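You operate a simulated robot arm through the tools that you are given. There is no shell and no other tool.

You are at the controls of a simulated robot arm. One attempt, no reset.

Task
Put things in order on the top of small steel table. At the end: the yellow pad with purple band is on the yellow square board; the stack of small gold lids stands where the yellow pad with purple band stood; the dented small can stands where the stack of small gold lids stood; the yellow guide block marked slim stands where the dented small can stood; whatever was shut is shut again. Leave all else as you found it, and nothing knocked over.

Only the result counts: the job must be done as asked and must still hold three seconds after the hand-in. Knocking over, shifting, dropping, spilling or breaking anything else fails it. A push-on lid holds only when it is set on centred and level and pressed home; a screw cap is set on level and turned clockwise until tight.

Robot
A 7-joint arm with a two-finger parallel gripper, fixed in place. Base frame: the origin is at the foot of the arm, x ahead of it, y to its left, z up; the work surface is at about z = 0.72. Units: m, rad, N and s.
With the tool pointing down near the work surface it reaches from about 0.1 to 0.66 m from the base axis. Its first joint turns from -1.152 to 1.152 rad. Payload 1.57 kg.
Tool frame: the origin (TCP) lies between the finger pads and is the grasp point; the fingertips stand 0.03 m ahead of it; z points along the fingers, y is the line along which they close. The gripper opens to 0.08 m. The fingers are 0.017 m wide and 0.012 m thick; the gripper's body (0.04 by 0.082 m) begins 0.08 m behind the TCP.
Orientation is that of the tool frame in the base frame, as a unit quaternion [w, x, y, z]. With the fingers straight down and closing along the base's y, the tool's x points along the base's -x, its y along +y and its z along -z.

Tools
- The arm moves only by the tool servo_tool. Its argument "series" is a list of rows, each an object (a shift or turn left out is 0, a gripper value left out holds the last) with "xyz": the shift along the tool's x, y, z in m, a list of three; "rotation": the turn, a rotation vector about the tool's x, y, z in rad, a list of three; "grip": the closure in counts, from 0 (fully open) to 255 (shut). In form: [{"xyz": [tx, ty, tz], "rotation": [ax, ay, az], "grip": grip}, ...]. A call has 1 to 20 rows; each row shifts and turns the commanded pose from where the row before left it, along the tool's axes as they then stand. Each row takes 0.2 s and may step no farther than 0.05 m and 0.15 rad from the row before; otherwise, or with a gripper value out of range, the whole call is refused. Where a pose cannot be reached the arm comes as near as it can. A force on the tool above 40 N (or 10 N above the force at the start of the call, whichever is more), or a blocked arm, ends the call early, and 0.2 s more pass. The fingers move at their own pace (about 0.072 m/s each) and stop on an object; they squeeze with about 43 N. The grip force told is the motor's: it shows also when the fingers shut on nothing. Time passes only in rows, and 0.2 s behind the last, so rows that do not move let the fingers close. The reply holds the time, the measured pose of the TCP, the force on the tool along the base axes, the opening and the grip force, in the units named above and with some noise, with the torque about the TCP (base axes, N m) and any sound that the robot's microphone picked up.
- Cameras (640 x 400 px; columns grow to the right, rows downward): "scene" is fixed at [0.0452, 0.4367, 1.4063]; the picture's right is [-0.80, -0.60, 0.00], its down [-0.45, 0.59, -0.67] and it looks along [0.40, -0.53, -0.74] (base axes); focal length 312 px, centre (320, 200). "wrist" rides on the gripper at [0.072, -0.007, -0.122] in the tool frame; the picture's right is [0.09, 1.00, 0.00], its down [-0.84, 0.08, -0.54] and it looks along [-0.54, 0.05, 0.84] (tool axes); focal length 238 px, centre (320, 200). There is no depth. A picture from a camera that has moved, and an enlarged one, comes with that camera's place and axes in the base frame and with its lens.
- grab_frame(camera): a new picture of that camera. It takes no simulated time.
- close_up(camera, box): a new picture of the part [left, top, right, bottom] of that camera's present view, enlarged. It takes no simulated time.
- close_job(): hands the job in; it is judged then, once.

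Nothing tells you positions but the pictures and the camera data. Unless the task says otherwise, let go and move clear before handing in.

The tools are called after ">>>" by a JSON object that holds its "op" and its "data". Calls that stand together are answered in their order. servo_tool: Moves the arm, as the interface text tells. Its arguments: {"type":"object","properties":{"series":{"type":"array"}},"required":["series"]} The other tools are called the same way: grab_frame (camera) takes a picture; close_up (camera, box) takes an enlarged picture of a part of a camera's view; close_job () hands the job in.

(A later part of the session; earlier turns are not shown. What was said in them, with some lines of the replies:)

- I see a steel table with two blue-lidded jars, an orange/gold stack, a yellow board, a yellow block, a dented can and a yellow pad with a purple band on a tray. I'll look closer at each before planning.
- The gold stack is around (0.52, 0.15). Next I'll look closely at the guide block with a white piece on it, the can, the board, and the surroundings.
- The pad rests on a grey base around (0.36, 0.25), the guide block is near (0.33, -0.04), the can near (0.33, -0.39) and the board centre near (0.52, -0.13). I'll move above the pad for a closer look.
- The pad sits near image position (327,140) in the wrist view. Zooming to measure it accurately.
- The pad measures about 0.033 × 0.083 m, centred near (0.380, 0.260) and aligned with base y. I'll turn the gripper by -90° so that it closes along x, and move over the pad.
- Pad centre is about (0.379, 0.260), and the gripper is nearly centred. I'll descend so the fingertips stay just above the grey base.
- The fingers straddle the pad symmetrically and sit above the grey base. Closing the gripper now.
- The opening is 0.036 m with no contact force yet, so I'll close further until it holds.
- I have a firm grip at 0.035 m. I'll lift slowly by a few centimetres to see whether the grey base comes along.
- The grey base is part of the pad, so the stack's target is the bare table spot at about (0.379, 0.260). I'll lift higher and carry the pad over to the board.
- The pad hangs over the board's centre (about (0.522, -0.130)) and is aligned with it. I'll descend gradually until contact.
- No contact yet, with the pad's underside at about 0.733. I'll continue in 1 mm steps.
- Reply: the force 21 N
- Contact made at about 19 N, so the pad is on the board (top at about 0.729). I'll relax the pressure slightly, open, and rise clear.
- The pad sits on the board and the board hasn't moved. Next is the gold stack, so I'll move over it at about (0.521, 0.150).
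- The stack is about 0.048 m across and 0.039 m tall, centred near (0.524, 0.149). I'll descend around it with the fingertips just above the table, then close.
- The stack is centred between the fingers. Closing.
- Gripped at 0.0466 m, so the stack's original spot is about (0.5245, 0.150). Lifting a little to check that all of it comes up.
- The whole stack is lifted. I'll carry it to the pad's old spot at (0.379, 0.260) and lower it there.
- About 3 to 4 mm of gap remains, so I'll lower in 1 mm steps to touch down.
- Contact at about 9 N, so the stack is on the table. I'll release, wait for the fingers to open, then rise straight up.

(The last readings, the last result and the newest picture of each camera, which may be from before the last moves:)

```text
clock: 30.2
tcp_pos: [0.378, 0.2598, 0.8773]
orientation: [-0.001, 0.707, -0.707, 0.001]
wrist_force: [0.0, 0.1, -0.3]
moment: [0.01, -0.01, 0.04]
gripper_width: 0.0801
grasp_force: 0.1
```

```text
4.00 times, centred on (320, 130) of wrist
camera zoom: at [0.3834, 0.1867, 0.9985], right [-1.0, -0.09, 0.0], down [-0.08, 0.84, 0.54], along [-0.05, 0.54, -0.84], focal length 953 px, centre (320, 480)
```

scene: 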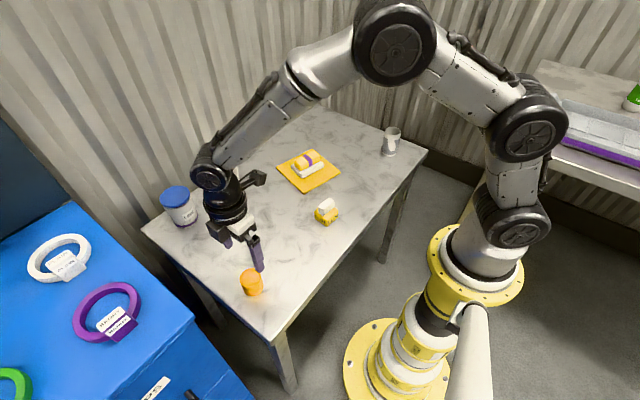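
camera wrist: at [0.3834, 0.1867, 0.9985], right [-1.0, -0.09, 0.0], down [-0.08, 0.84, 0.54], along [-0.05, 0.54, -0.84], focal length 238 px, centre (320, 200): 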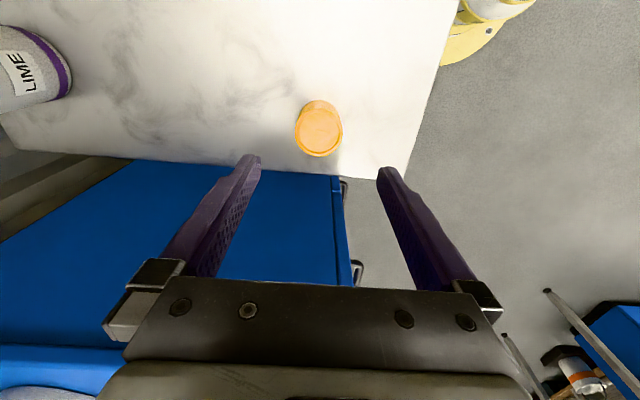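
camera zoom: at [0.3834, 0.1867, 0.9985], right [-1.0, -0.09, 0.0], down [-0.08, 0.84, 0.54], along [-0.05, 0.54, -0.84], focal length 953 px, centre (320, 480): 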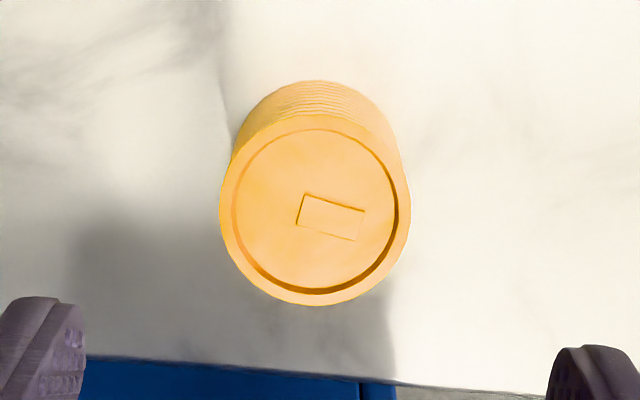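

The stack stands upright in the pad's old place. Next is the can near (0.358, -0.369): I'll rise, turn the gripper back to closing along y, and travel over there.

>>> {"op": "servo_tool", "data": {"series": [{"xyz": [0, 0, -0.006], "rotation": [0, 0, 0.1428]}, {"xyz": [0, 0, -0.006], "rotation": [0, 0, 0.1428]}, {"xyz": [0, 0, -0.006], "rotation": [0, 0, 0.1428]}, {"xyz": [0, 0, -0.006], "rotation": [0, 0, 0.1428]}, {"xyz": [0, 0, -0.006], "rotation": [0, 0, 0.1428]}, {"xyz": [0, 0, -0.006], "rotation": [0, 0, 0.1428]}, {"xyz": [0, 0, -0.006], "rotation": [0, 0, 0.1428]}, {"xyz": [0, 0, -0.006], "rotation": [0, 0, 0.1428]}, {"xyz": [0, 0, -0.006], "rotation": [0, 0, 0.1428]}, {"xyz": [0, 0, -0.006], "rotation": [0, 0, 0.1428]}, {"rotation": [0, 0, 0.1428]}, {}]}}

>>> {"op": "servo_tool", "data": {"series": [{"xyz": [0.0014, -0.045, 0]}, {"xyz": [0.0014, -0.045, 0]}, {"xyz": [0.0014, -0.045, 0]}, {"xyz": [0.0014, -0.045, 0]}, {"xyz": [0.0014, -0.045, 0]}, {"xyz": [0.0014, -0.045, 0]}, {"xyz": [0.0014, -0.045, 0]}, {"xyz": [0.0014, -0.045, 0]}, {"xyz": [0.0014, -0.045, 0]}, {"xyz": [0.0014, -0.045, 0]}, {"xyz": [0.0014, -0.045, 0]}, {"xyz": [0.0014, -0.045, 0]}, {"xyz": [0.0014, -0.045, 0]}, {"xyz": [0.0014, -0.044, 0]}, {}]}}

>>> {"op": "grab_frame", "data": {"camera": "wrist"}}

>>> {"op": "grab_frame", "data": {"camera": "scene"}}

```text
clock: 32.8
tcp_pos: [0.378, 0.2599, 0.9375]
orientation: [0.001, 0.001, 1.0, 0.001]
wrist_force: [0.0, 0.1, 0.4]
moment: [0.02, 0.02, 0.03]
gripper_width: 0.0799
grasp_force: 0.0
```

```text
clock: 36.0
tcp_pos: [0.3596, -0.3697, 0.9371]
orientation: [0.001, 0.0, 1.0, 0.001]
wrist_force: [-0.5, -0.5, 0.9]
moment: [-0.01, -0.03, -0.02]
gripper_width: 0.0803
grasp_force: 0.0
```

```text
taken
camera wrist: at [0.2855, -0.3768, 1.0574], right [-0.09, 1.0, 0.0], down [0.84, 0.08, 0.54], along [0.54, 0.05, -0.84], focal length 238 px, centre (320, 200)
```

wrist: 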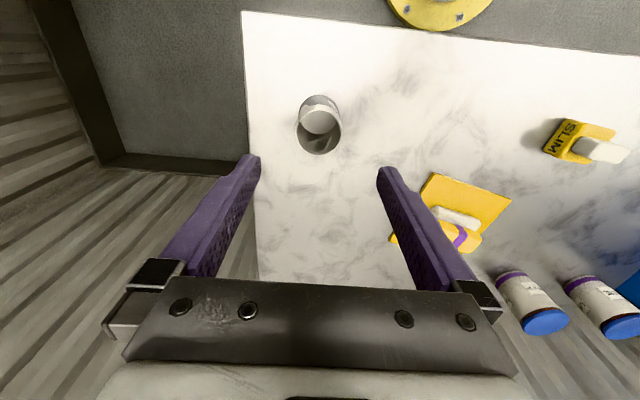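

```text
taken
```

scene: 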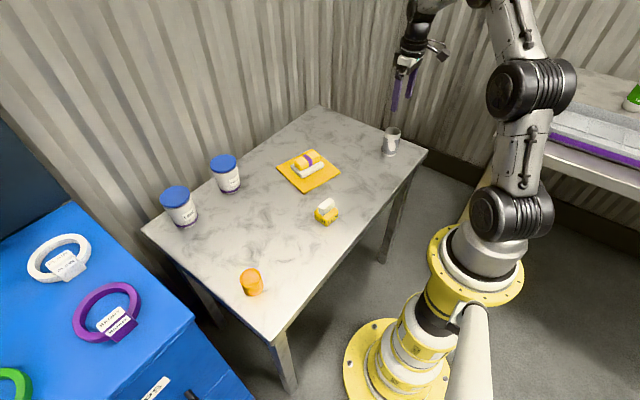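

>>> {"op": "close_up", "data": {"camera": "wrist", "box": [280, 80, 360, 170]}}

>>> {"op": "close_up", "data": {"camera": "wrist", "box": [540, 100, 640, 180]}}

>>> {"op": "close_up", "data": {"camera": "scene", "box": [370, 115, 420, 165]}}

```text
4.44 times, centred on (320, 125) of wrist
camera zoom: at [0.2855, -0.3768, 1.0574], right [-0.09, 1.0, 0.0], down [0.84, 0.08, 0.54], along [0.54, 0.05, -0.84], focal length 1059 px, centre (320, 533)
```

zoom: 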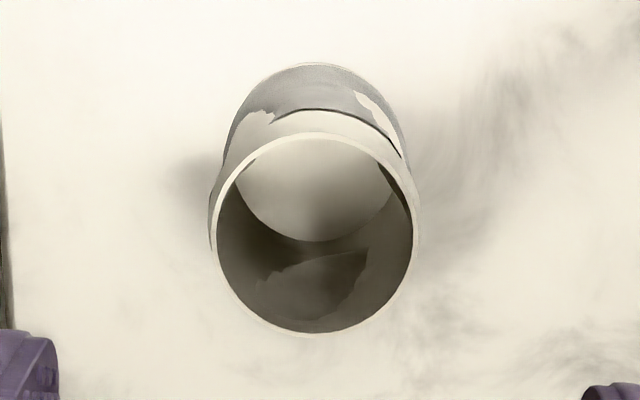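

```text
5.00 times, centred on (590, 140) of wrist
camera zoom: at [0.2855, -0.3768, 1.0574], right [-0.09, 1.0, 0.0], down [0.84, 0.08, 0.54], along [0.54, 0.05, -0.84], focal length 1192 px, centre (-1030, 500)
```

zoom: 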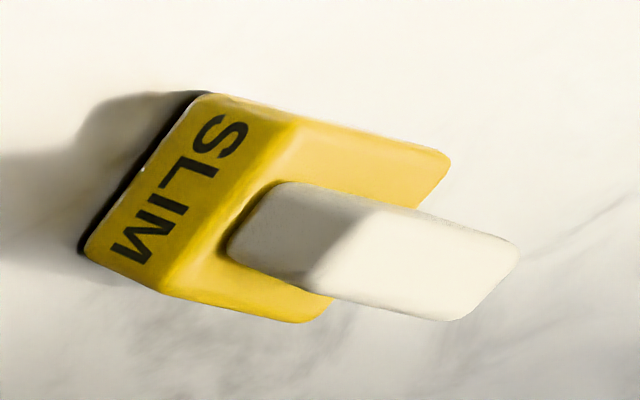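

```text
8.00 times, centred on (395, 140) of scene
camera zoom: at [0.0452, 0.4367, 1.4063], right [-0.8, -0.6, 0.0], down [-0.45, 0.59, -0.67], along [0.4, -0.53, -0.74], focal length 2496 px, centre (-280, 680)
```

zoom: 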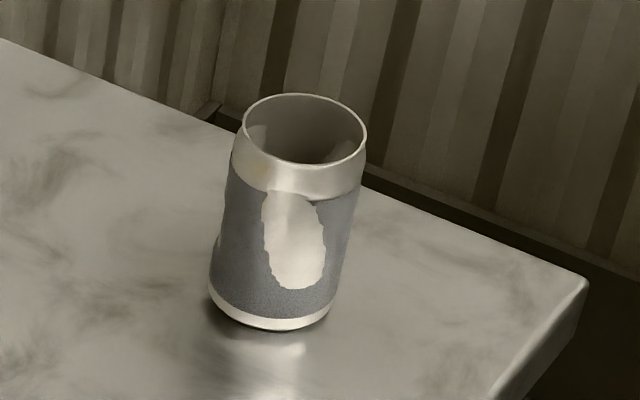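

The can is an open-top tin about 0.05 m across and 0.08 m tall, centred near (0.364, -0.3715). I'll drop to just above the rim, centre on it and look again.

>>> {"op": "servo_tool", "data": {"series": [{"xyz": [-0.004, -0.002, 0.03]}, {"xyz": [0, 0, 0.03]}, {"xyz": [0, 0, 0.025]}, {}]}}

>>> {"op": "grab_frame", "data": {"camera": "wrist"}}

>>> {"op": "close_up", "data": {"camera": "wrist", "box": [260, 100, 380, 200]}}

>>> {"op": "close_up", "data": {"camera": "scene", "box": [360, 80, 440, 170]}}

```text
clock: 37.0
tcp_pos: [0.3621, -0.3705, 0.8517]
orientation: [0.001, 0.0, 1.0, 0.001]
wrist_force: [-0.7, 0.3, 0.3]
moment: [0.03, -0.01, -0.02]
gripper_width: 0.08
grasp_force: 0.1
```

```text
taken
camera wrist: at [0.2898, -0.378, 0.9724], right [-0.09, 1.0, 0.0], down [0.84, 0.08, 0.54], along [0.54, 0.05, -0.84], focal length 238 px, centre (320, 200)
```

wrist: 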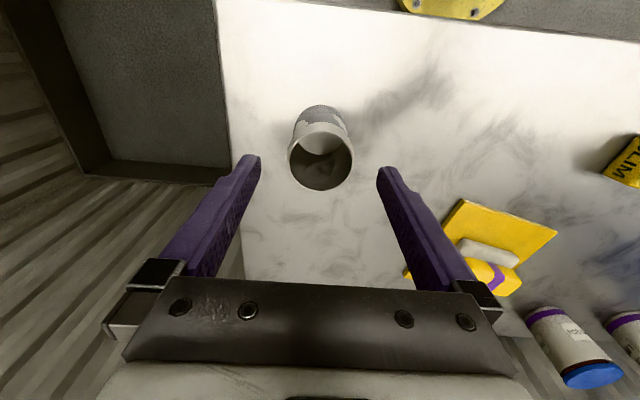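

```text
4.00 times, centred on (320, 150) of wrist
camera zoom: at [0.2898, -0.378, 0.9724], right [-0.09, 1.0, 0.0], down [0.84, 0.08, 0.54], along [0.54, 0.05, -0.84], focal length 953 px, centre (320, 400)
```

zoom: 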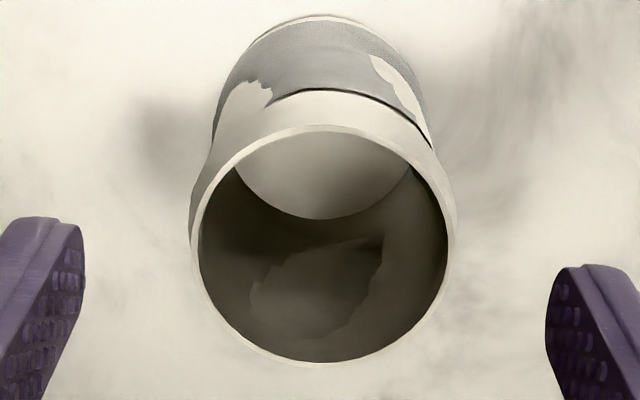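

```text
4.44 times, centred on (400, 125) of scene
camera zoom: at [0.0452, 0.4367, 1.4063], right [-0.8, -0.6, 0.0], down [-0.45, 0.59, -0.67], along [0.4, -0.53, -0.74], focal length 1387 px, centre (-36, 533)
```

zoom: 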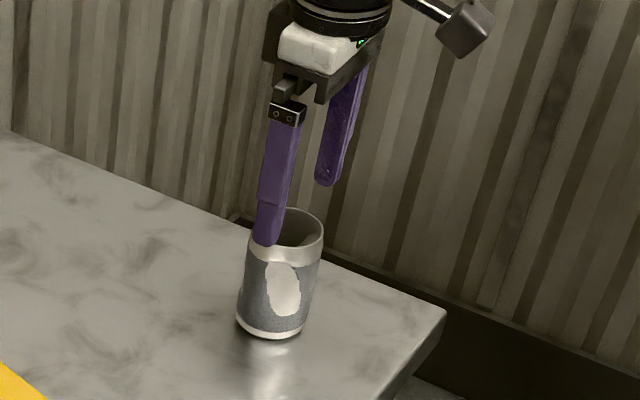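

The can is centred near (0.365, -0.371). I'll shift 3 mm in x and descend around it to mid-height.

>>> {"op": "servo_tool", "data": {"series": [{"xyz": [-0.003, -0.0005, 0.02]}, {"xyz": [0, 0, 0.03]}, {"xyz": [0, 0, 0.03]}, {"xyz": [0, 0, 0.01]}, {}]}}

>>> {"op": "grab_frame", "data": {"camera": "wrist"}}

>>> {"op": "close_up", "data": {"camera": "scene", "box": [360, 80, 440, 170]}}

```text
clock: 38.2
tcp_pos: [0.3665, -0.371, 0.7616]
orientation: [0.001, 0.001, 1.0, 0.001]
wrist_force: [-1.0, 0.4, 0.6]
moment: [-0.02, 0.01, -0.02]
gripper_width: 0.0802
grasp_force: 0.1
```

```text
taken
camera wrist: at [0.2933, -0.3781, 0.8821], right [-0.09, 1.0, 0.0], down [0.84, 0.08, 0.54], along [0.54, 0.05, -0.84], focal length 238 px, centre (320, 200)
```

wrist: 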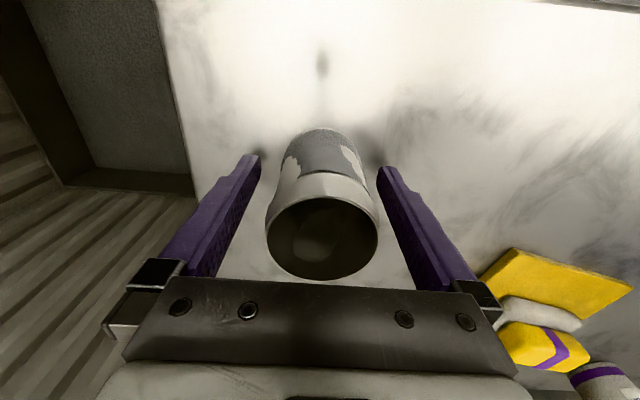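

```text
4.44 times, centred on (400, 125) of scene
camera zoom: at [0.0452, 0.4367, 1.4063], right [-0.8, -0.6, 0.0], down [-0.45, 0.59, -0.67], along [0.4, -0.53, -0.74], focal length 1387 px, centre (-36, 533)
```

zoom: 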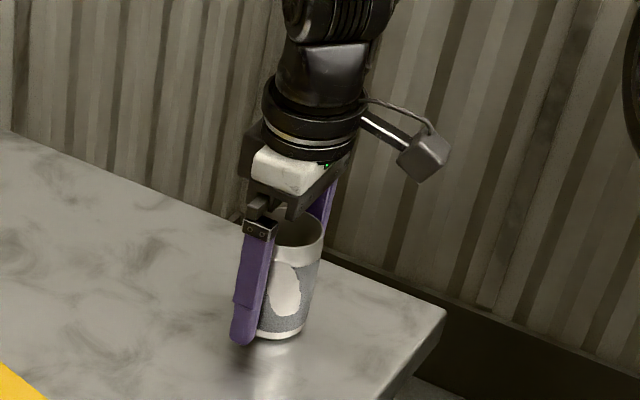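

The can is centred. I'll close with a moderate target first, to be gentle on the thin tin.

>>> {"op": "servo_tool", "data": {"series": [{"grip": 95}, {}, {"grip": 102}, {}, {}]}}

```text
clock: 39.4
tcp_pos: [0.366, -0.3714, 0.7622]
orientation: [0.001, 0.0, 1.0, 0.001]
wrist_force: [0.6, 0.3, -0.6]
moment: [-0.02, 0.0, -0.03]
gripper_width: 0.0508
grasp_force: 42.9
```

The grip holds at 0.051 m, about 43 N. Lifting and checking.

>>> {"op": "servo_tool", "data": {"series": [{"grip": 140}, {"xyz": [0, 0, -0.01]}, {"xyz": [0, 0, -0.02]}, {"xyz": [0, 0, -0.03]}, {}]}}

>>> {"op": "grab_frame", "data": {"camera": "wrist"}}

>>> {"op": "close_up", "data": {"camera": "scene", "box": [360, 70, 440, 160]}}

```text
clock: 40.6
tcp_pos: [0.3654, -0.3717, 0.8209]
orientation: [0.001, 0.0, 1.0, 0.0]
wrist_force: [0.3, 0.5, 0.3]
moment: [0.01, 0.02, 0.02]
gripper_width: 0.0505
grasp_force: 43.3
```

```text
taken
camera wrist: at [0.2928, -0.3786, 0.9421], right [-0.09, 1.0, 0.0], down [0.84, 0.08, 0.54], along [0.54, 0.05, -0.84], focal length 238 px, centre (320, 200)
```

wrist: 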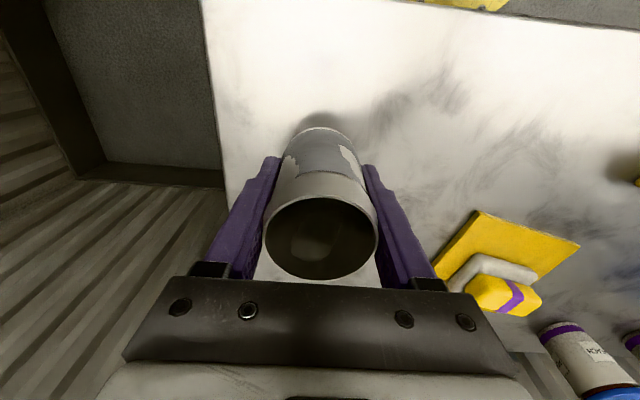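

```text
4.44 times, centred on (400, 115) of scene
camera zoom: at [0.0452, 0.4367, 1.4063], right [-0.8, -0.6, 0.0], down [-0.45, 0.59, -0.67], along [0.4, -0.53, -0.74], focal length 1387 px, centre (-36, 578)
```

zoom: 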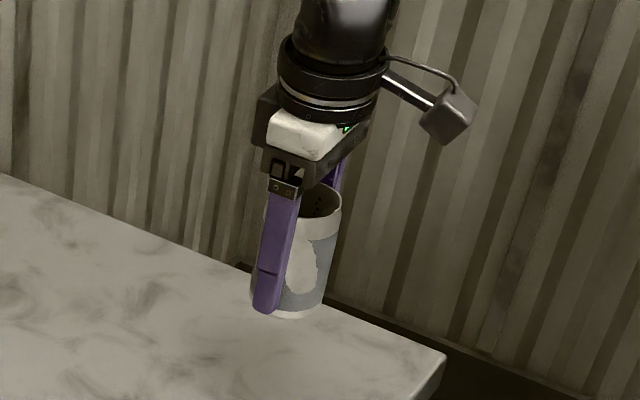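

The can is lifted; its original spot is about (0.365, -0.371). I'll raise it more and carry it to the stack's old place at (0.5245, 0.150).

>>> {"op": "servo_tool", "data": {"series": [{"xyz": [0, 0, -0.03]}, {"xyz": [0, 0, -0.03]}, {"xyz": [-0.01325, 0.04343, 0]}, {"xyz": [-0.01325, 0.04343, 0]}, {"xyz": [-0.01325, 0.04343, 0]}, {"xyz": [-0.01325, 0.04343, 0]}, {"xyz": [-0.01325, 0.04343, 0]}, {"xyz": [-0.01325, 0.04343, 0]}, {"xyz": [-0.01325, 0.04343, 0]}, {"xyz": [-0.01325, 0.04343, 0]}, {"xyz": [-0.01325, 0.04343, 0]}, {"xyz": [-0.01325, 0.04343, 0]}, {"xyz": [-0.01325, 0.04343, 0]}, {"xyz": [-0.01325, 0.04343, 0]}, {}, {}]}}

>>> {"op": "grab_frame", "data": {"camera": "wrist"}}

>>> {"op": "grab_frame", "data": {"camera": "scene"}}

```text
clock: 44.0
tcp_pos: [0.5238, 0.1491, 0.8817]
orientation: [0.0, 0.0, 1.0, 0.002]
wrist_force: [-0.6, 0.0, -0.3]
moment: [0.0, 0.02, -0.01]
gripper_width: 0.0506
grasp_force: 42.8
```

```text
taken
camera wrist: at [0.4506, 0.1426, 1.0029], right [-0.09, 1.0, 0.0], down [0.84, 0.08, 0.54], along [0.54, 0.05, -0.84], focal length 238 px, centre (320, 200)
```

wrist: 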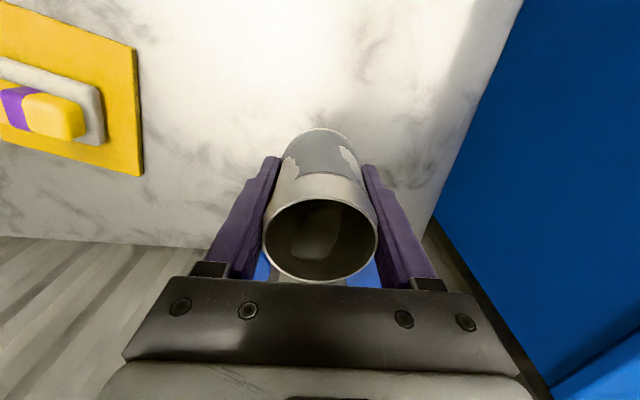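

```text
taken
```

scene: 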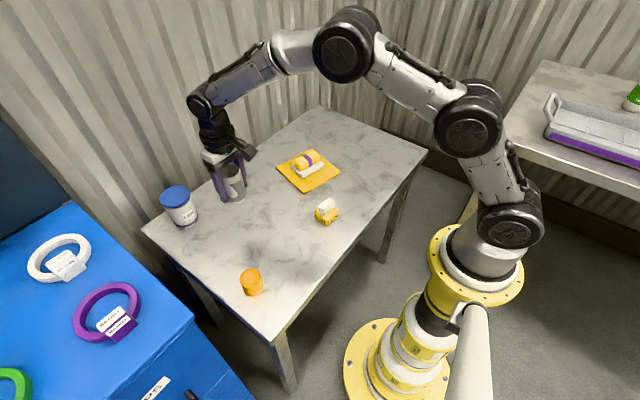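

The can hangs over the stack's old spot with clear surroundings. I'll lower it close to the table, then in small steps.

>>> {"op": "servo_tool", "data": {"series": [{"xyz": [0, 0.0005, 0.03]}, {"xyz": [0, 0, 0.03]}, {"xyz": [0, 0, 0.03]}, {"xyz": [0, 0, 0.02]}, {"xyz": [0, 0, 0.005]}, {}, {}]}}

>>> {"op": "close_up", "data": {"camera": "scene", "box": [200, 170, 300, 250]}}

```text
clock: 45.6
tcp_pos: [0.525, 0.1497, 0.7669]
orientation: [0.001, 0.001, 1.0, 0.001]
wrist_force: [-0.5, -0.4, -0.2]
moment: [-0.02, 0.01, 0.0]
gripper_width: 0.0506
grasp_force: 43.1
```

```text
5.00 times, centred on (250, 210) of scene
camera zoom: at [0.0452, 0.4367, 1.4063], right [-0.8, -0.6, 0.0], down [-0.45, 0.59, -0.67], along [0.4, -0.53, -0.74], focal length 1560 px, centre (670, 150)
```

zoom: 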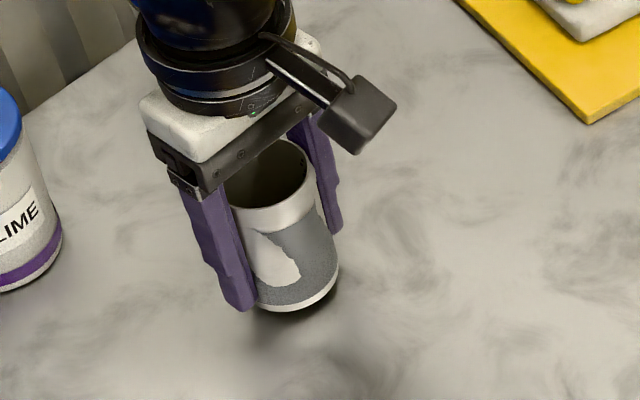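

>>> {"op": "servo_tool", "data": {"series": [{"xyz": [0, 0, 0.0015]}, {"xyz": [0, 0, 0.0015]}, {"xyz": [0, 0, 0.001]}, {}]}}

```text
clock: 46.6
tcp_pos: [0.5247, 0.1502, 0.7628]
orientation: [0.001, -0.001, 1.0, 0.001]
wrist_force: [0.6, -1.1, 0.3]
moment: [0.02, -0.01, 0.01]
gripper_width: 0.0506
grasp_force: 42.9
```

Nearly down and still no contact. Two more 1 mm steps.

>>> {"op": "servo_tool", "data": {"series": [{"xyz": [0, 0, 0.0007]}, {"xyz": [0, 0, 0.0007]}, {}]}}

```text
clock: 47.4
tcp_pos: [0.5253, 0.1492, 0.7623]
orientation: [0.001, 0.0, 1.0, 0.001]
wrist_force: [0.0, -0.4, 0.6]
moment: [0.0, 0.01, 0.0]
gripper_width: 0.0508
grasp_force: 43.1
```

>>> {"op": "servo_tool", "data": {"series": [{"xyz": [0, 0, 0.0008]}, {}]}}

```text
clock: 48.0
tcp_pos: [0.5241, 0.15, 0.7611]
orientation: [0.002, 0.001, 1.0, 0.001]
wrist_force: [0.2, 0.1, 0.4]
moment: [0.01, 0.02, 0.0]
gripper_width: 0.0505
grasp_force: 43.7
```

>>> {"op": "servo_tool", "data": {"series": [{"xyz": [0, 0, 0.0008]}, {}]}}

>>> {"op": "close_up", "data": {"camera": "scene", "box": [220, 190, 270, 240]}}

```text
clock: 48.6
tcp_pos: [0.526, 0.1492, 0.7615]
orientation: [0.002, 0.0, 1.0, 0.0]
wrist_force: [-2.7, -0.3, 6.2]
moment: [-0.06, 0.07, -0.01]
gripper_width: 0.0506
grasp_force: 42.8
```

```text
8.00 times, centred on (245, 215) of scene
camera zoom: at [0.045, 0.4367, 1.4064], right [-0.8, -0.6, 0.0], down [-0.45, 0.59, -0.67], along [0.4, -0.53, -0.74], focal length 2496 px, centre (920, 80)
```

zoom: 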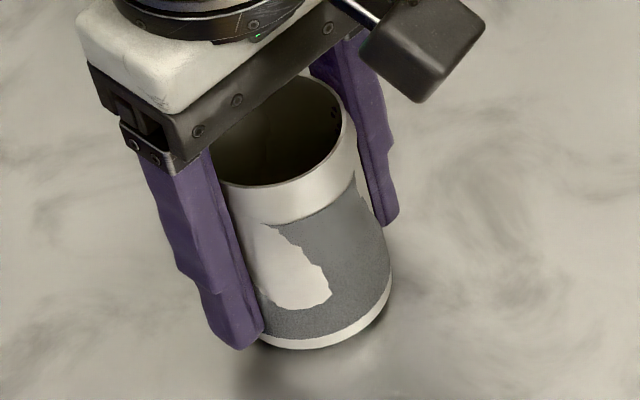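

The can has touched down at about 6 N. I'll release, then rise straight up once the fingers are open.

>>> {"op": "servo_tool", "data": {"series": [{"xyz": [0, 0, -0.0003], "grip": 60}, {"grip": 0}, {}, {}, {"xyz": [0, 0, -0.02]}, {"xyz": [0, 0, -0.04]}, {"xyz": [0, 0, -0.04]}, {"xyz": [0, 0, -0.04]}, {}]}}

>>> {"op": "grab_frame", "data": {"camera": "wrist"}}

>>> {"op": "grab_frame", "data": {"camera": "scene"}}

```text
clock: 50.6
tcp_pos: [0.5238, 0.1499, 0.9012]
orientation: [0.0, -0.001, 1.0, 0.001]
wrist_force: [-0.3, -0.5, -0.4]
moment: [-0.02, 0.06, -0.03]
gripper_width: 0.0798
grasp_force: 0.0
```

```text
taken
camera wrist: at [0.4507, 0.1426, 1.0221], right [-0.09, 1.0, 0.0], down [0.84, 0.08, 0.54], along [0.54, 0.05, -0.84], focal length 238 px, centre (320, 200)
```

wrist: 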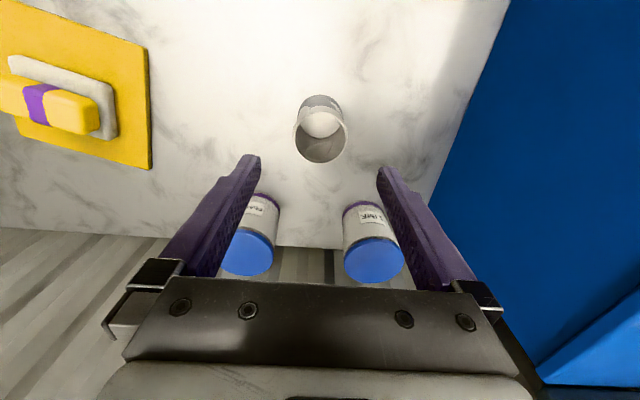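

```text
taken
```

scene: 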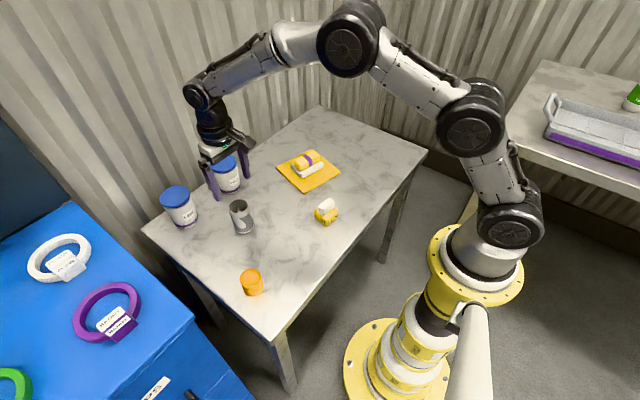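

The can stands upright in place. Next I'll move over the guide block near (0.36, -0.01) and look.

>>> {"op": "servo_tool", "data": {"series": [{"xyz": [0.0328, -0.0324, 0.004]}, {"xyz": [0.0328, -0.0324, 0.004]}, {"xyz": [0.0328, -0.0324, 0.004]}, {"xyz": [0.0328, -0.0324, 0.004]}, {"xyz": [0.0328, -0.0324, 0.004]}, {}]}}

>>> {"op": "grab_frame", "data": {"camera": "wrist"}}

>>> {"op": "close_up", "data": {"camera": "wrist", "box": [260, 80, 380, 180]}}

>>> {"op": "close_up", "data": {"camera": "scene", "box": [220, 180, 300, 240]}}

```text
clock: 52.0
tcp_pos: [0.3602, -0.0135, 0.8787]
orientation: [0.001, 0.0, 1.0, 0.001]
wrist_force: [-0.4, 0.6, 0.3]
moment: [0.0, 0.01, 0.0]
gripper_width: 0.0803
grasp_force: 0.0
```

```text
taken
camera wrist: at [0.287, -0.0201, 0.9998], right [-0.09, 1.0, 0.0], down [0.84, 0.08, 0.54], along [0.54, 0.05, -0.84], focal length 238 px, centre (320, 200)
```

wrist: 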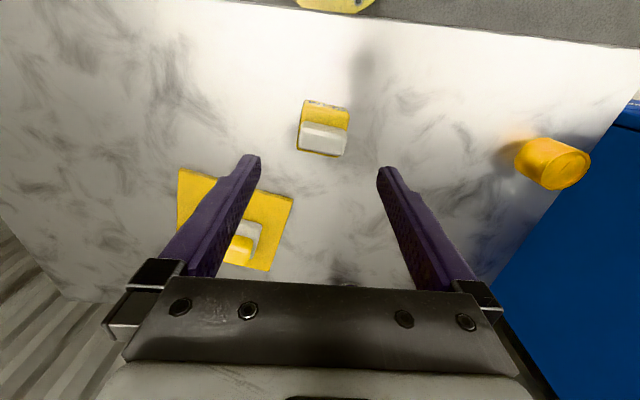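

```text
4.00 times, centred on (320, 130) of wrist
camera zoom: at [0.287, -0.0201, 0.9998], right [-0.09, 1.0, 0.0], down [0.84, 0.08, 0.54], along [0.54, 0.05, -0.84], focal length 953 px, centre (320, 480)
```

zoom: 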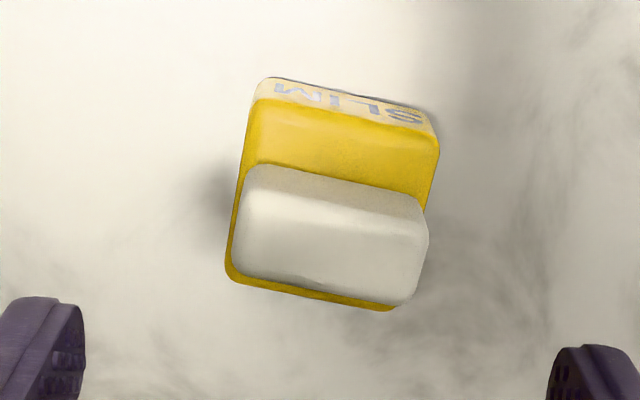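

```text
6.67 times, centred on (260, 210) of scene
camera zoom: at [0.0452, 0.4367, 1.4063], right [-0.8, -0.6, 0.0], down [-0.45, 0.59, -0.67], along [0.4, -0.53, -0.74], focal length 2080 px, centre (720, 133)
```

zoom: 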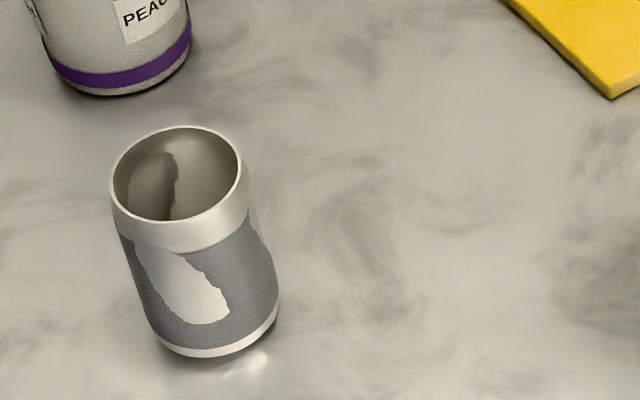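

The guide block's base is about 0.049 m square, centred near (0.366, -0.010) and turned about -5.5°. I'll align the gripper with it and descend to grip the yellow base on its ±y sides.

>>> {"op": "servo_tool", "data": {"series": [{"xyz": [-0.006, 0.0035, 0]}, {"rotation": [0, 0, 0.1]}, {"xyz": [0, 0, 0.04]}, {"xyz": [0, 0, 0.03]}, {}]}}

>>> {"op": "grab_frame", "data": {"camera": "wrist"}}

>>> {"op": "close_up", "data": {"camera": "wrist", "box": [240, 100, 400, 220]}}

>>> {"op": "close_up", "data": {"camera": "scene", "box": [280, 160, 370, 240]}}

```text
clock: 53.2
tcp_pos: [0.3671, -0.0095, 0.8098]
orientation: [0.001, 0.05, 0.999, 0.001]
wrist_force: [0.3, -0.6, -0.4]
moment: [0.03, -0.04, 0.01]
gripper_width: 0.0797
grasp_force: 0.1
```

```text
taken
camera wrist: at [0.2936, -0.0091, 0.9309], right [0.01, 1.0, 0.0], down [0.84, -0.01, 0.54], along [0.54, 0.0, -0.84], focal length 238 px, centre (320, 200)
```

wrist: 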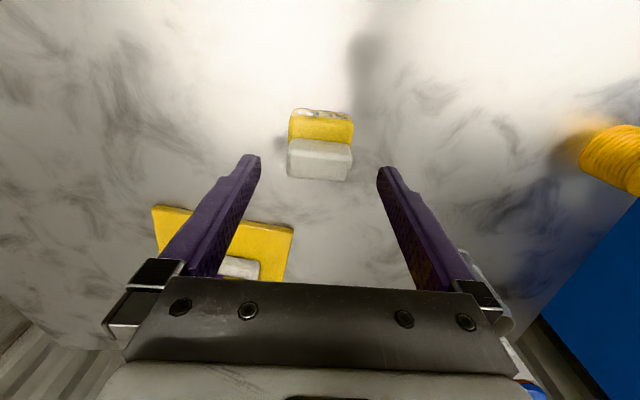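

```text
3.33 times, centred on (320, 160) of wrist
camera zoom: at [0.2936, -0.0091, 0.9309], right [0.01, 1.0, 0.0], down [0.84, -0.01, 0.54], along [0.54, 0.0, -0.84], focal length 794 px, centre (320, 333)
```

zoom: 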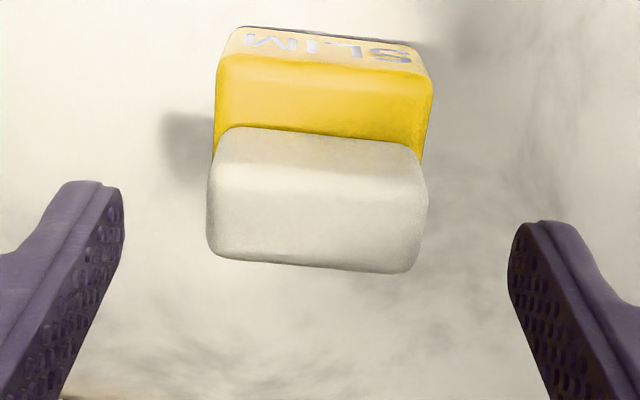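

```text
5.00 times, centred on (325, 200) of scene
camera zoom: at [0.0452, 0.4367, 1.4063], right [-0.8, -0.6, 0.0], down [-0.45, 0.59, -0.67], along [0.4, -0.53, -0.74], focal length 1560 px, centre (295, 200)
```

zoom: 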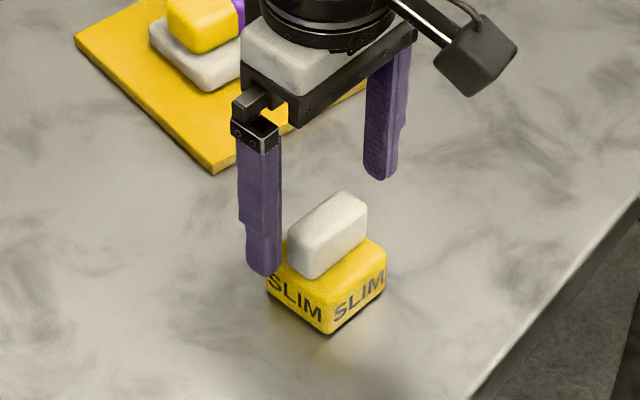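

The gripper is aligned with the block and clear of it on both sides. I'll descend to the table level and close.

>>> {"op": "servo_tool", "data": {"series": [{"xyz": [0.0015, 0.0005, 0.02], "rotation": [0, 0, 0.015]}, {"xyz": [0, 0, 0.02]}, {"xyz": [0, 0, 0.01]}, {"xyz": [0, 0, 0.004]}, {}]}}

>>> {"op": "grab_frame", "data": {"camera": "wrist"}}

>>> {"op": "close_up", "data": {"camera": "scene", "box": [280, 160, 370, 240]}}

```text
clock: 54.4
tcp_pos: [0.3662, -0.0081, 0.7572]
orientation: [0.001, 0.057, 0.998, 0.001]
wrist_force: [-0.9, -0.2, 0.6]
moment: [0.0, 0.0, 0.01]
gripper_width: 0.0799
grasp_force: 0.1
```

```text
taken
camera wrist: at [0.2918, -0.0069, 0.8772], right [0.02, 1.0, 0.0], down [0.84, -0.02, 0.54], along [0.54, -0.01, -0.84], focal length 238 px, centre (320, 200)
```

wrist: 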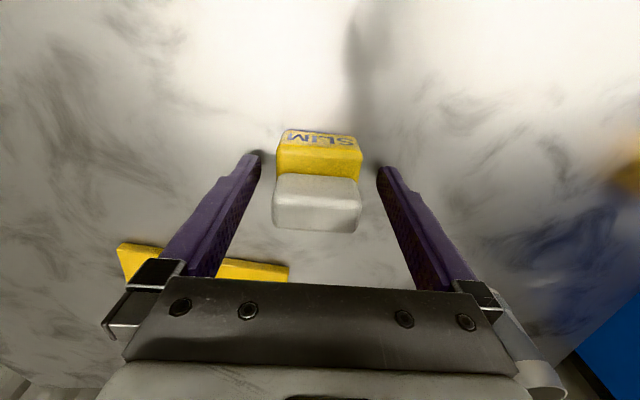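

```text
5.00 times, centred on (325, 200) of scene
camera zoom: at [0.0452, 0.4367, 1.4063], right [-0.8, -0.6, 0.0], down [-0.45, 0.59, -0.67], along [0.4, -0.53, -0.74], focal length 1560 px, centre (295, 200)
```

zoom: 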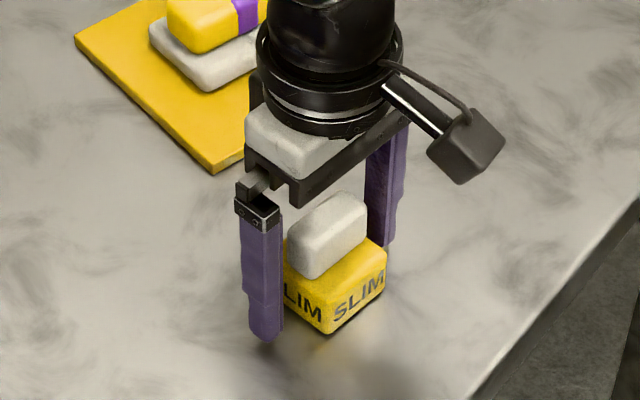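

The block sits between the fingers. Closing the gripper.

>>> {"op": "servo_tool", "data": {"series": [{"grip": 80}, {}, {"grip": 255}, {}, {}]}}

>>> {"op": "grab_frame", "data": {"camera": "wrist"}}

>>> {"op": "close_up", "data": {"camera": "scene", "box": [280, 160, 370, 240]}}

```text
clock: 55.6
tcp_pos: [0.3647, -0.0082, 0.7567]
orientation: [0.001, 0.058, 0.998, 0.001]
wrist_force: [-0.8, 0.8, 0.4]
moment: [0.02, -0.04, 0.0]
gripper_width: 0.0486
grasp_force: 42.6
```

```text
taken
camera wrist: at [0.2919, -0.0069, 0.8774], right [0.02, 1.0, 0.0], down [0.84, -0.02, 0.54], along [0.54, -0.01, -0.84], focal length 238 px, centre (320, 200)
```

wrist: 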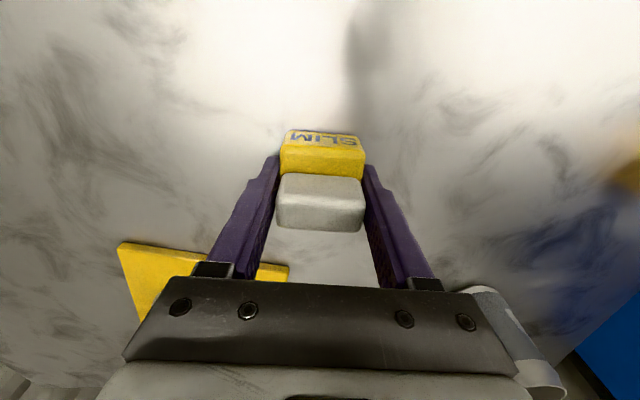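

```text
5.00 times, centred on (325, 200) of scene
camera zoom: at [0.0452, 0.4367, 1.4063], right [-0.8, -0.6, 0.0], down [-0.45, 0.59, -0.67], along [0.4, -0.53, -0.74], focal length 1560 px, centre (295, 200)
```

zoom: 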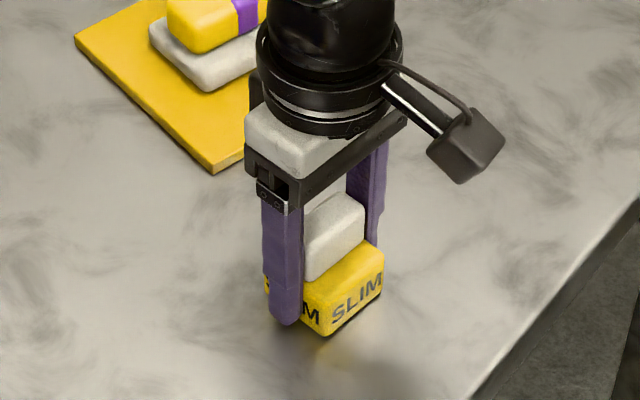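

Gripped at 0.0486 m. Lifting gently to check that the white part comes along.

>>> {"op": "servo_tool", "data": {"series": [{"xyz": [0, 0, -0.01]}, {"xyz": [0, 0, -0.02]}, {"xyz": [0, 0, -0.02]}, {}]}}

>>> {"op": "grab_frame", "data": {"camera": "wrist"}}

>>> {"op": "close_up", "data": {"camera": "scene", "box": [280, 140, 370, 240]}}

```text
clock: 56.6
tcp_pos: [0.3654, -0.0077, 0.807]
orientation: [0.001, 0.056, 0.998, 0.002]
wrist_force: [0.2, -0.6, -1.2]
moment: [-0.01, -0.01, 0.02]
gripper_width: 0.0488
grasp_force: 43.4
```

```text
taken
camera wrist: at [0.2919, -0.0066, 0.9275], right [0.02, 1.0, 0.0], down [0.84, -0.02, 0.54], along [0.54, -0.01, -0.84], focal length 238 px, centre (320, 200)
```

wrist: 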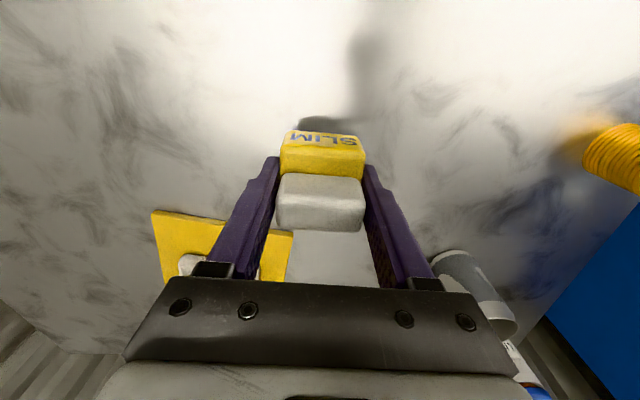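

```text
4.00 times, centred on (325, 190) of scene
camera zoom: at [0.0452, 0.4367, 1.4063], right [-0.8, -0.6, 0.0], down [-0.45, 0.59, -0.67], along [0.4, -0.53, -0.74], focal length 1248 px, centre (300, 240)
```

zoom: 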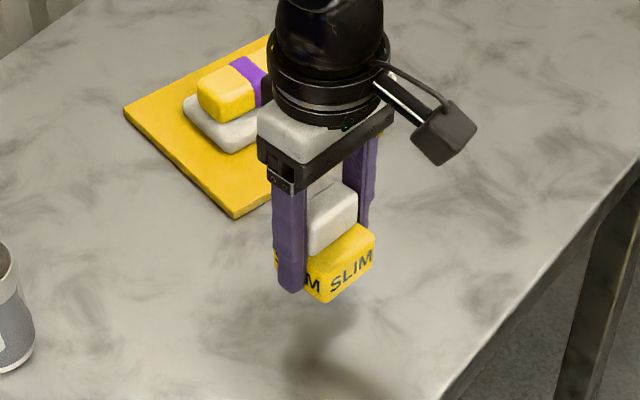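

The block and its white handle lifted as one piece. I'll carry it to the can's old spot at (0.365, -0.371).

>>> {"op": "servo_tool", "data": {"series": [{"xyz": [0, 0, -0.03]}, {"xyz": [-0.00516, -0.0451, 0]}, {"xyz": [-0.00516, -0.0451, 0]}, {"xyz": [-0.00516, -0.0451, 0]}, {"xyz": [-0.00516, -0.0451, 0]}, {"xyz": [-0.00516, -0.0451, 0]}, {"xyz": [-0.00516, -0.0451, 0]}, {"xyz": [-0.00516, -0.0451, 0]}, {"xyz": [-0.00516, -0.0451, 0]}, {}, {}]}}

>>> {"op": "grab_frame", "data": {"camera": "wrist"}}

>>> {"op": "grab_frame", "data": {"camera": "scene"}}

```text
clock: 59.0
tcp_pos: [0.3653, -0.3716, 0.8354]
orientation: [0.001, 0.057, 0.998, 0.0]
wrist_force: [0.0, 0.5, -0.2]
moment: [0.0, 0.0, 0.01]
gripper_width: 0.0489
grasp_force: 42.7
```

```text
taken
camera wrist: at [0.2917, -0.371, 0.9559], right [0.02, 1.0, 0.0], down [0.84, -0.02, 0.54], along [0.54, -0.01, -0.84], focal length 238 px, centre (320, 200)
```

wrist: 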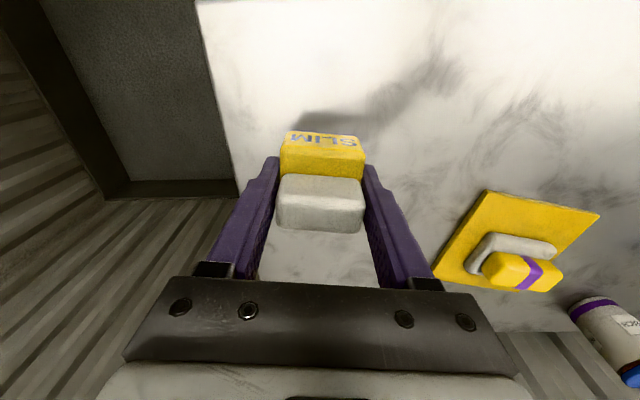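

```text
taken
```

scene: 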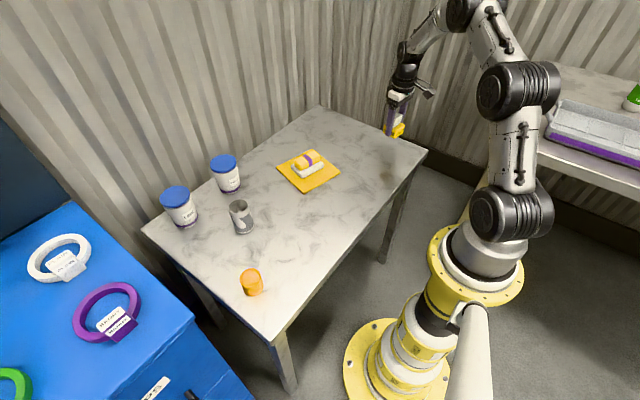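

The block hangs over the can's old spot. I'll lower it to just above the table.

>>> {"op": "servo_tool", "data": {"series": [{"xyz": [0, 0, 0.03]}, {"xyz": [0, 0, 0.03]}, {"xyz": [0, 0, 0.012]}, {"xyz": [0, 0, 0.003]}, {}, {}]}}

>>> {"op": "close_up", "data": {"camera": "scene", "box": [350, 90, 440, 170]}}

```text
clock: 60.4
tcp_pos: [0.3659, -0.3705, 0.7607]
orientation: [0.001, 0.057, 0.998, 0.001]
wrist_force: [-0.1, 0.1, -1.0]
moment: [0.01, 0.0, 0.01]
gripper_width: 0.0491
grasp_force: 43.4
```

```text
5.00 times, centred on (395, 130) of scene
camera zoom: at [0.0452, 0.4367, 1.4063], right [-0.8, -0.6, 0.0], down [-0.45, 0.59, -0.67], along [0.4, -0.53, -0.74], focal length 1560 px, centre (-55, 550)
```

zoom: 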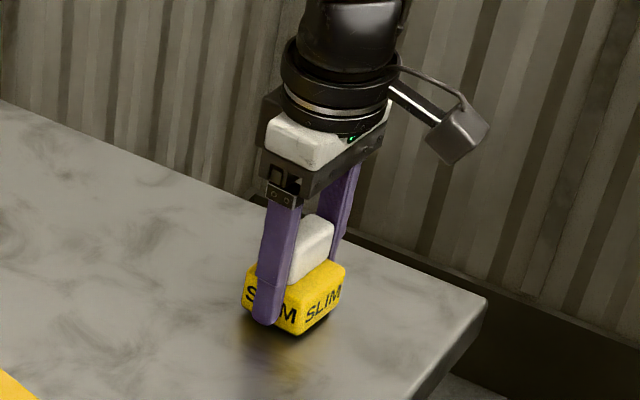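

>>> {"op": "servo_tool", "data": {"series": [{"xyz": [0, 0, 0.0015]}, {"xyz": [0, 0, 0.001]}, {"xyz": [0, 0, 0.001]}, {}]}}

```text
clock: 61.4
tcp_pos: [0.365, -0.371, 0.7571]
orientation: [0.001, 0.058, 0.998, 0.001]
wrist_force: [-0.4, -0.3, -0.4]
moment: [-0.02, -0.02, -0.02]
gripper_width: 0.0487
grasp_force: 43.0
```

>>> {"op": "servo_tool", "data": {"series": [{"xyz": [0, 0, 0.0007]}, {}]}}

```text
clock: 62.0
tcp_pos: [0.3658, -0.3714, 0.7562]
orientation: [0.002, 0.057, 0.998, 0.002]
wrist_force: [-0.1, 0.5, 0.8]
moment: [-0.03, -0.02, 0.0]
gripper_width: 0.049
grasp_force: 43.0
```

>>> {"op": "servo_tool", "data": {"series": [{"xyz": [0, 0, 0.0007]}, {}]}}

```text
clock: 62.6
tcp_pos: [0.365, -0.3709, 0.7579]
orientation: [0.001, 0.057, 0.998, 0.0]
wrist_force: [-1.4, 2.5, 8.8]
moment: [0.01, 0.15, -0.03]
gripper_width: 0.0489
grasp_force: 43.0
```

The block has touched down at about 9 N. Releasing and rising clear.

>>> {"op": "servo_tool", "data": {"series": [{"xyz": [0, 0, -0.0004], "grip": 60}, {"grip": 0}, {}, {}, {"xyz": [0, 0, -0.02]}, {"xyz": [0, 0, -0.04]}, {"xyz": [0, 0, -0.04]}, {"xyz": [0, 0, -0.04]}, {"xyz": [0, 0, -0.03]}, {}]}}

>>> {"op": "grab_frame", "data": {"camera": "wrist"}}

>>> {"op": "grab_frame", "data": {"camera": "scene"}}

>>> {"op": "close_up", "data": {"camera": "wrist", "box": [260, 80, 380, 180]}}

```text
clock: 64.8
tcp_pos: [0.3651, -0.3726, 0.9255]
orientation: [0.0, 0.058, 0.998, 0.001]
wrist_force: [-1.0, 0.2, -0.8]
moment: [-0.03, 0.01, 0.0]
gripper_width: 0.08
grasp_force: 0.0
```

```text
taken
camera wrist: at [0.2916, -0.371, 1.0466], right [0.02, 1.0, 0.0], down [0.84, -0.02, 0.54], along [0.54, -0.01, -0.84], focal length 238 px, centre (320, 200)
```

wrist: 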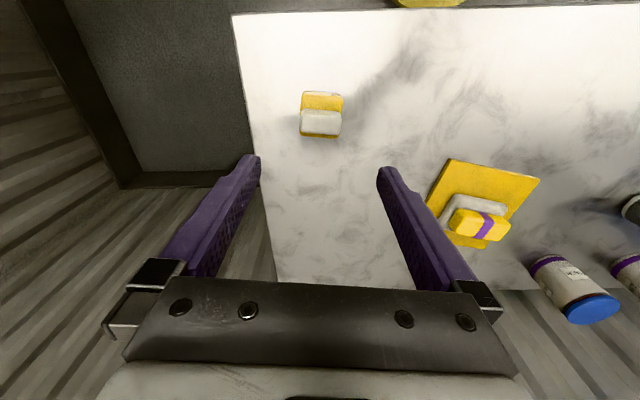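

```text
taken
```

scene: 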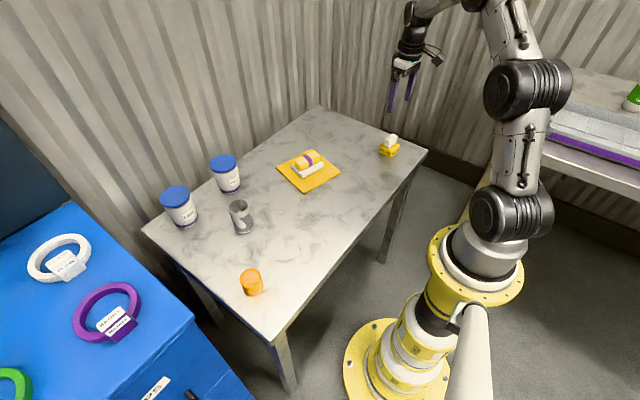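

```text
4.00 times, centred on (320, 130) of wrist
camera zoom: at [0.2916, -0.371, 1.0466], right [0.02, 1.0, 0.0], down [0.84, -0.02, 0.54], along [0.54, -0.01, -0.84], focal length 953 px, centre (320, 480)
```

zoom: 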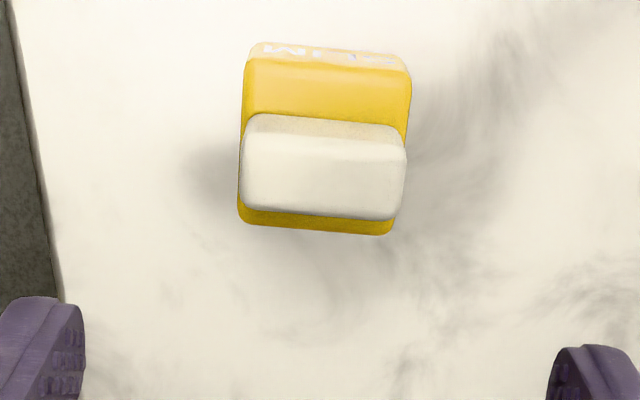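

The guide block stands at about (0.365, -0.371). Before handing in, I'll check every object and move the arm further clear.

>>> {"op": "close_up", "data": {"camera": "scene", "box": [140, 140, 300, 240]}}

>>> {"op": "close_up", "data": {"camera": "scene", "box": [270, 110, 430, 210]}}

>>> {"op": "close_up", "data": {"camera": "scene", "box": [200, 220, 360, 320]}}

>>> {"op": "servo_tool", "data": {"series": [{"xyz": [0, 0, -0.04]}, {"xyz": [0, 0.03, -0.03]}, {}, {}, {}]}}

```text
4.00 times, centred on (220, 190) of scene
camera zoom: at [0.0452, 0.4367, 1.4063], right [-0.8, -0.6, 0.0], down [-0.45, 0.59, -0.67], along [0.4, -0.53, -0.74], focal length 1248 px, centre (720, 240)
```

zoom: 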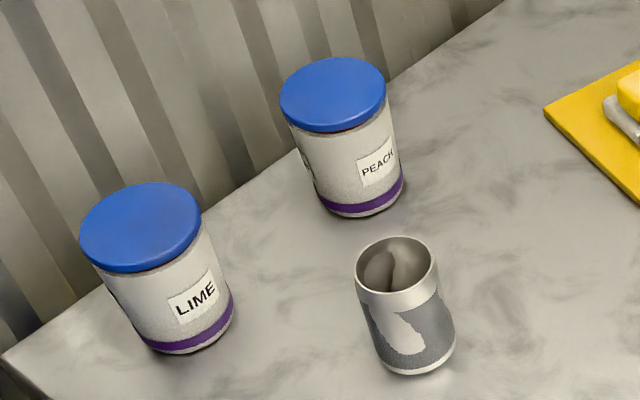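

```text
4.00 times, centred on (350, 160) of scene
camera zoom: at [0.0452, 0.4367, 1.4063], right [-0.8, -0.6, 0.0], down [-0.45, 0.59, -0.67], along [0.4, -0.53, -0.74], focal length 1248 px, centre (200, 360)
```

zoom: 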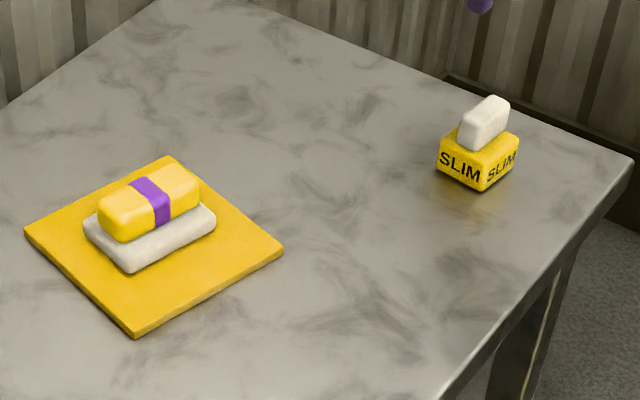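

```text
4.00 times, centred on (280, 270) of scene
camera zoom: at [0.0452, 0.4367, 1.4063], right [-0.8, -0.6, 0.0], down [-0.45, 0.59, -0.67], along [0.4, -0.53, -0.74], focal length 1248 px, centre (480, -80)
```

zoom: 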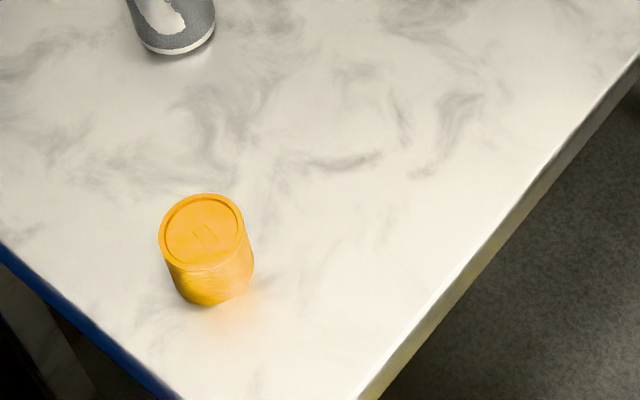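

```text
clock: 66.0
tcp_pos: [0.3688, -0.3422, 0.9954]
orientation: [0.001, 0.058, 0.998, 0.001]
wrist_force: [0.7, -0.1, -1.0]
moment: [-0.02, 0.02, 0.02]
gripper_width: 0.0799
grasp_force: 0.1
```

All four objects are in their places and upright. The board and jars haven't moved, the lids are still on, and the arm is clear. Handing in.

>>> {"op": "close_job", "data": {}}

```text
The job is handed in.
```

I finished the rearrangement and handed it in. I checked everything in the last pictures before that; no result came back from the hand-in.

- **Yellow pad with purple band:** it lies centred on the yellow square board. Its grey base turned out to be part of it, so the whole piece moved.
- **Stack of small gold lids:** it stands where the pad stood, at about (0.379, 0.260).
- **Dented small can:** it stands upright where the stack stood, at about (0.525, 0.150).
- **Yellow guide block marked slim:** it stands where the can stood, at about (0.365, -0.371), and its white handle moved with it.

Nothing was knocked over, and the board did not shift. I never opened or touched the LIME and PEACH jars, so they are still shut. The gripper is open and clear of the table.
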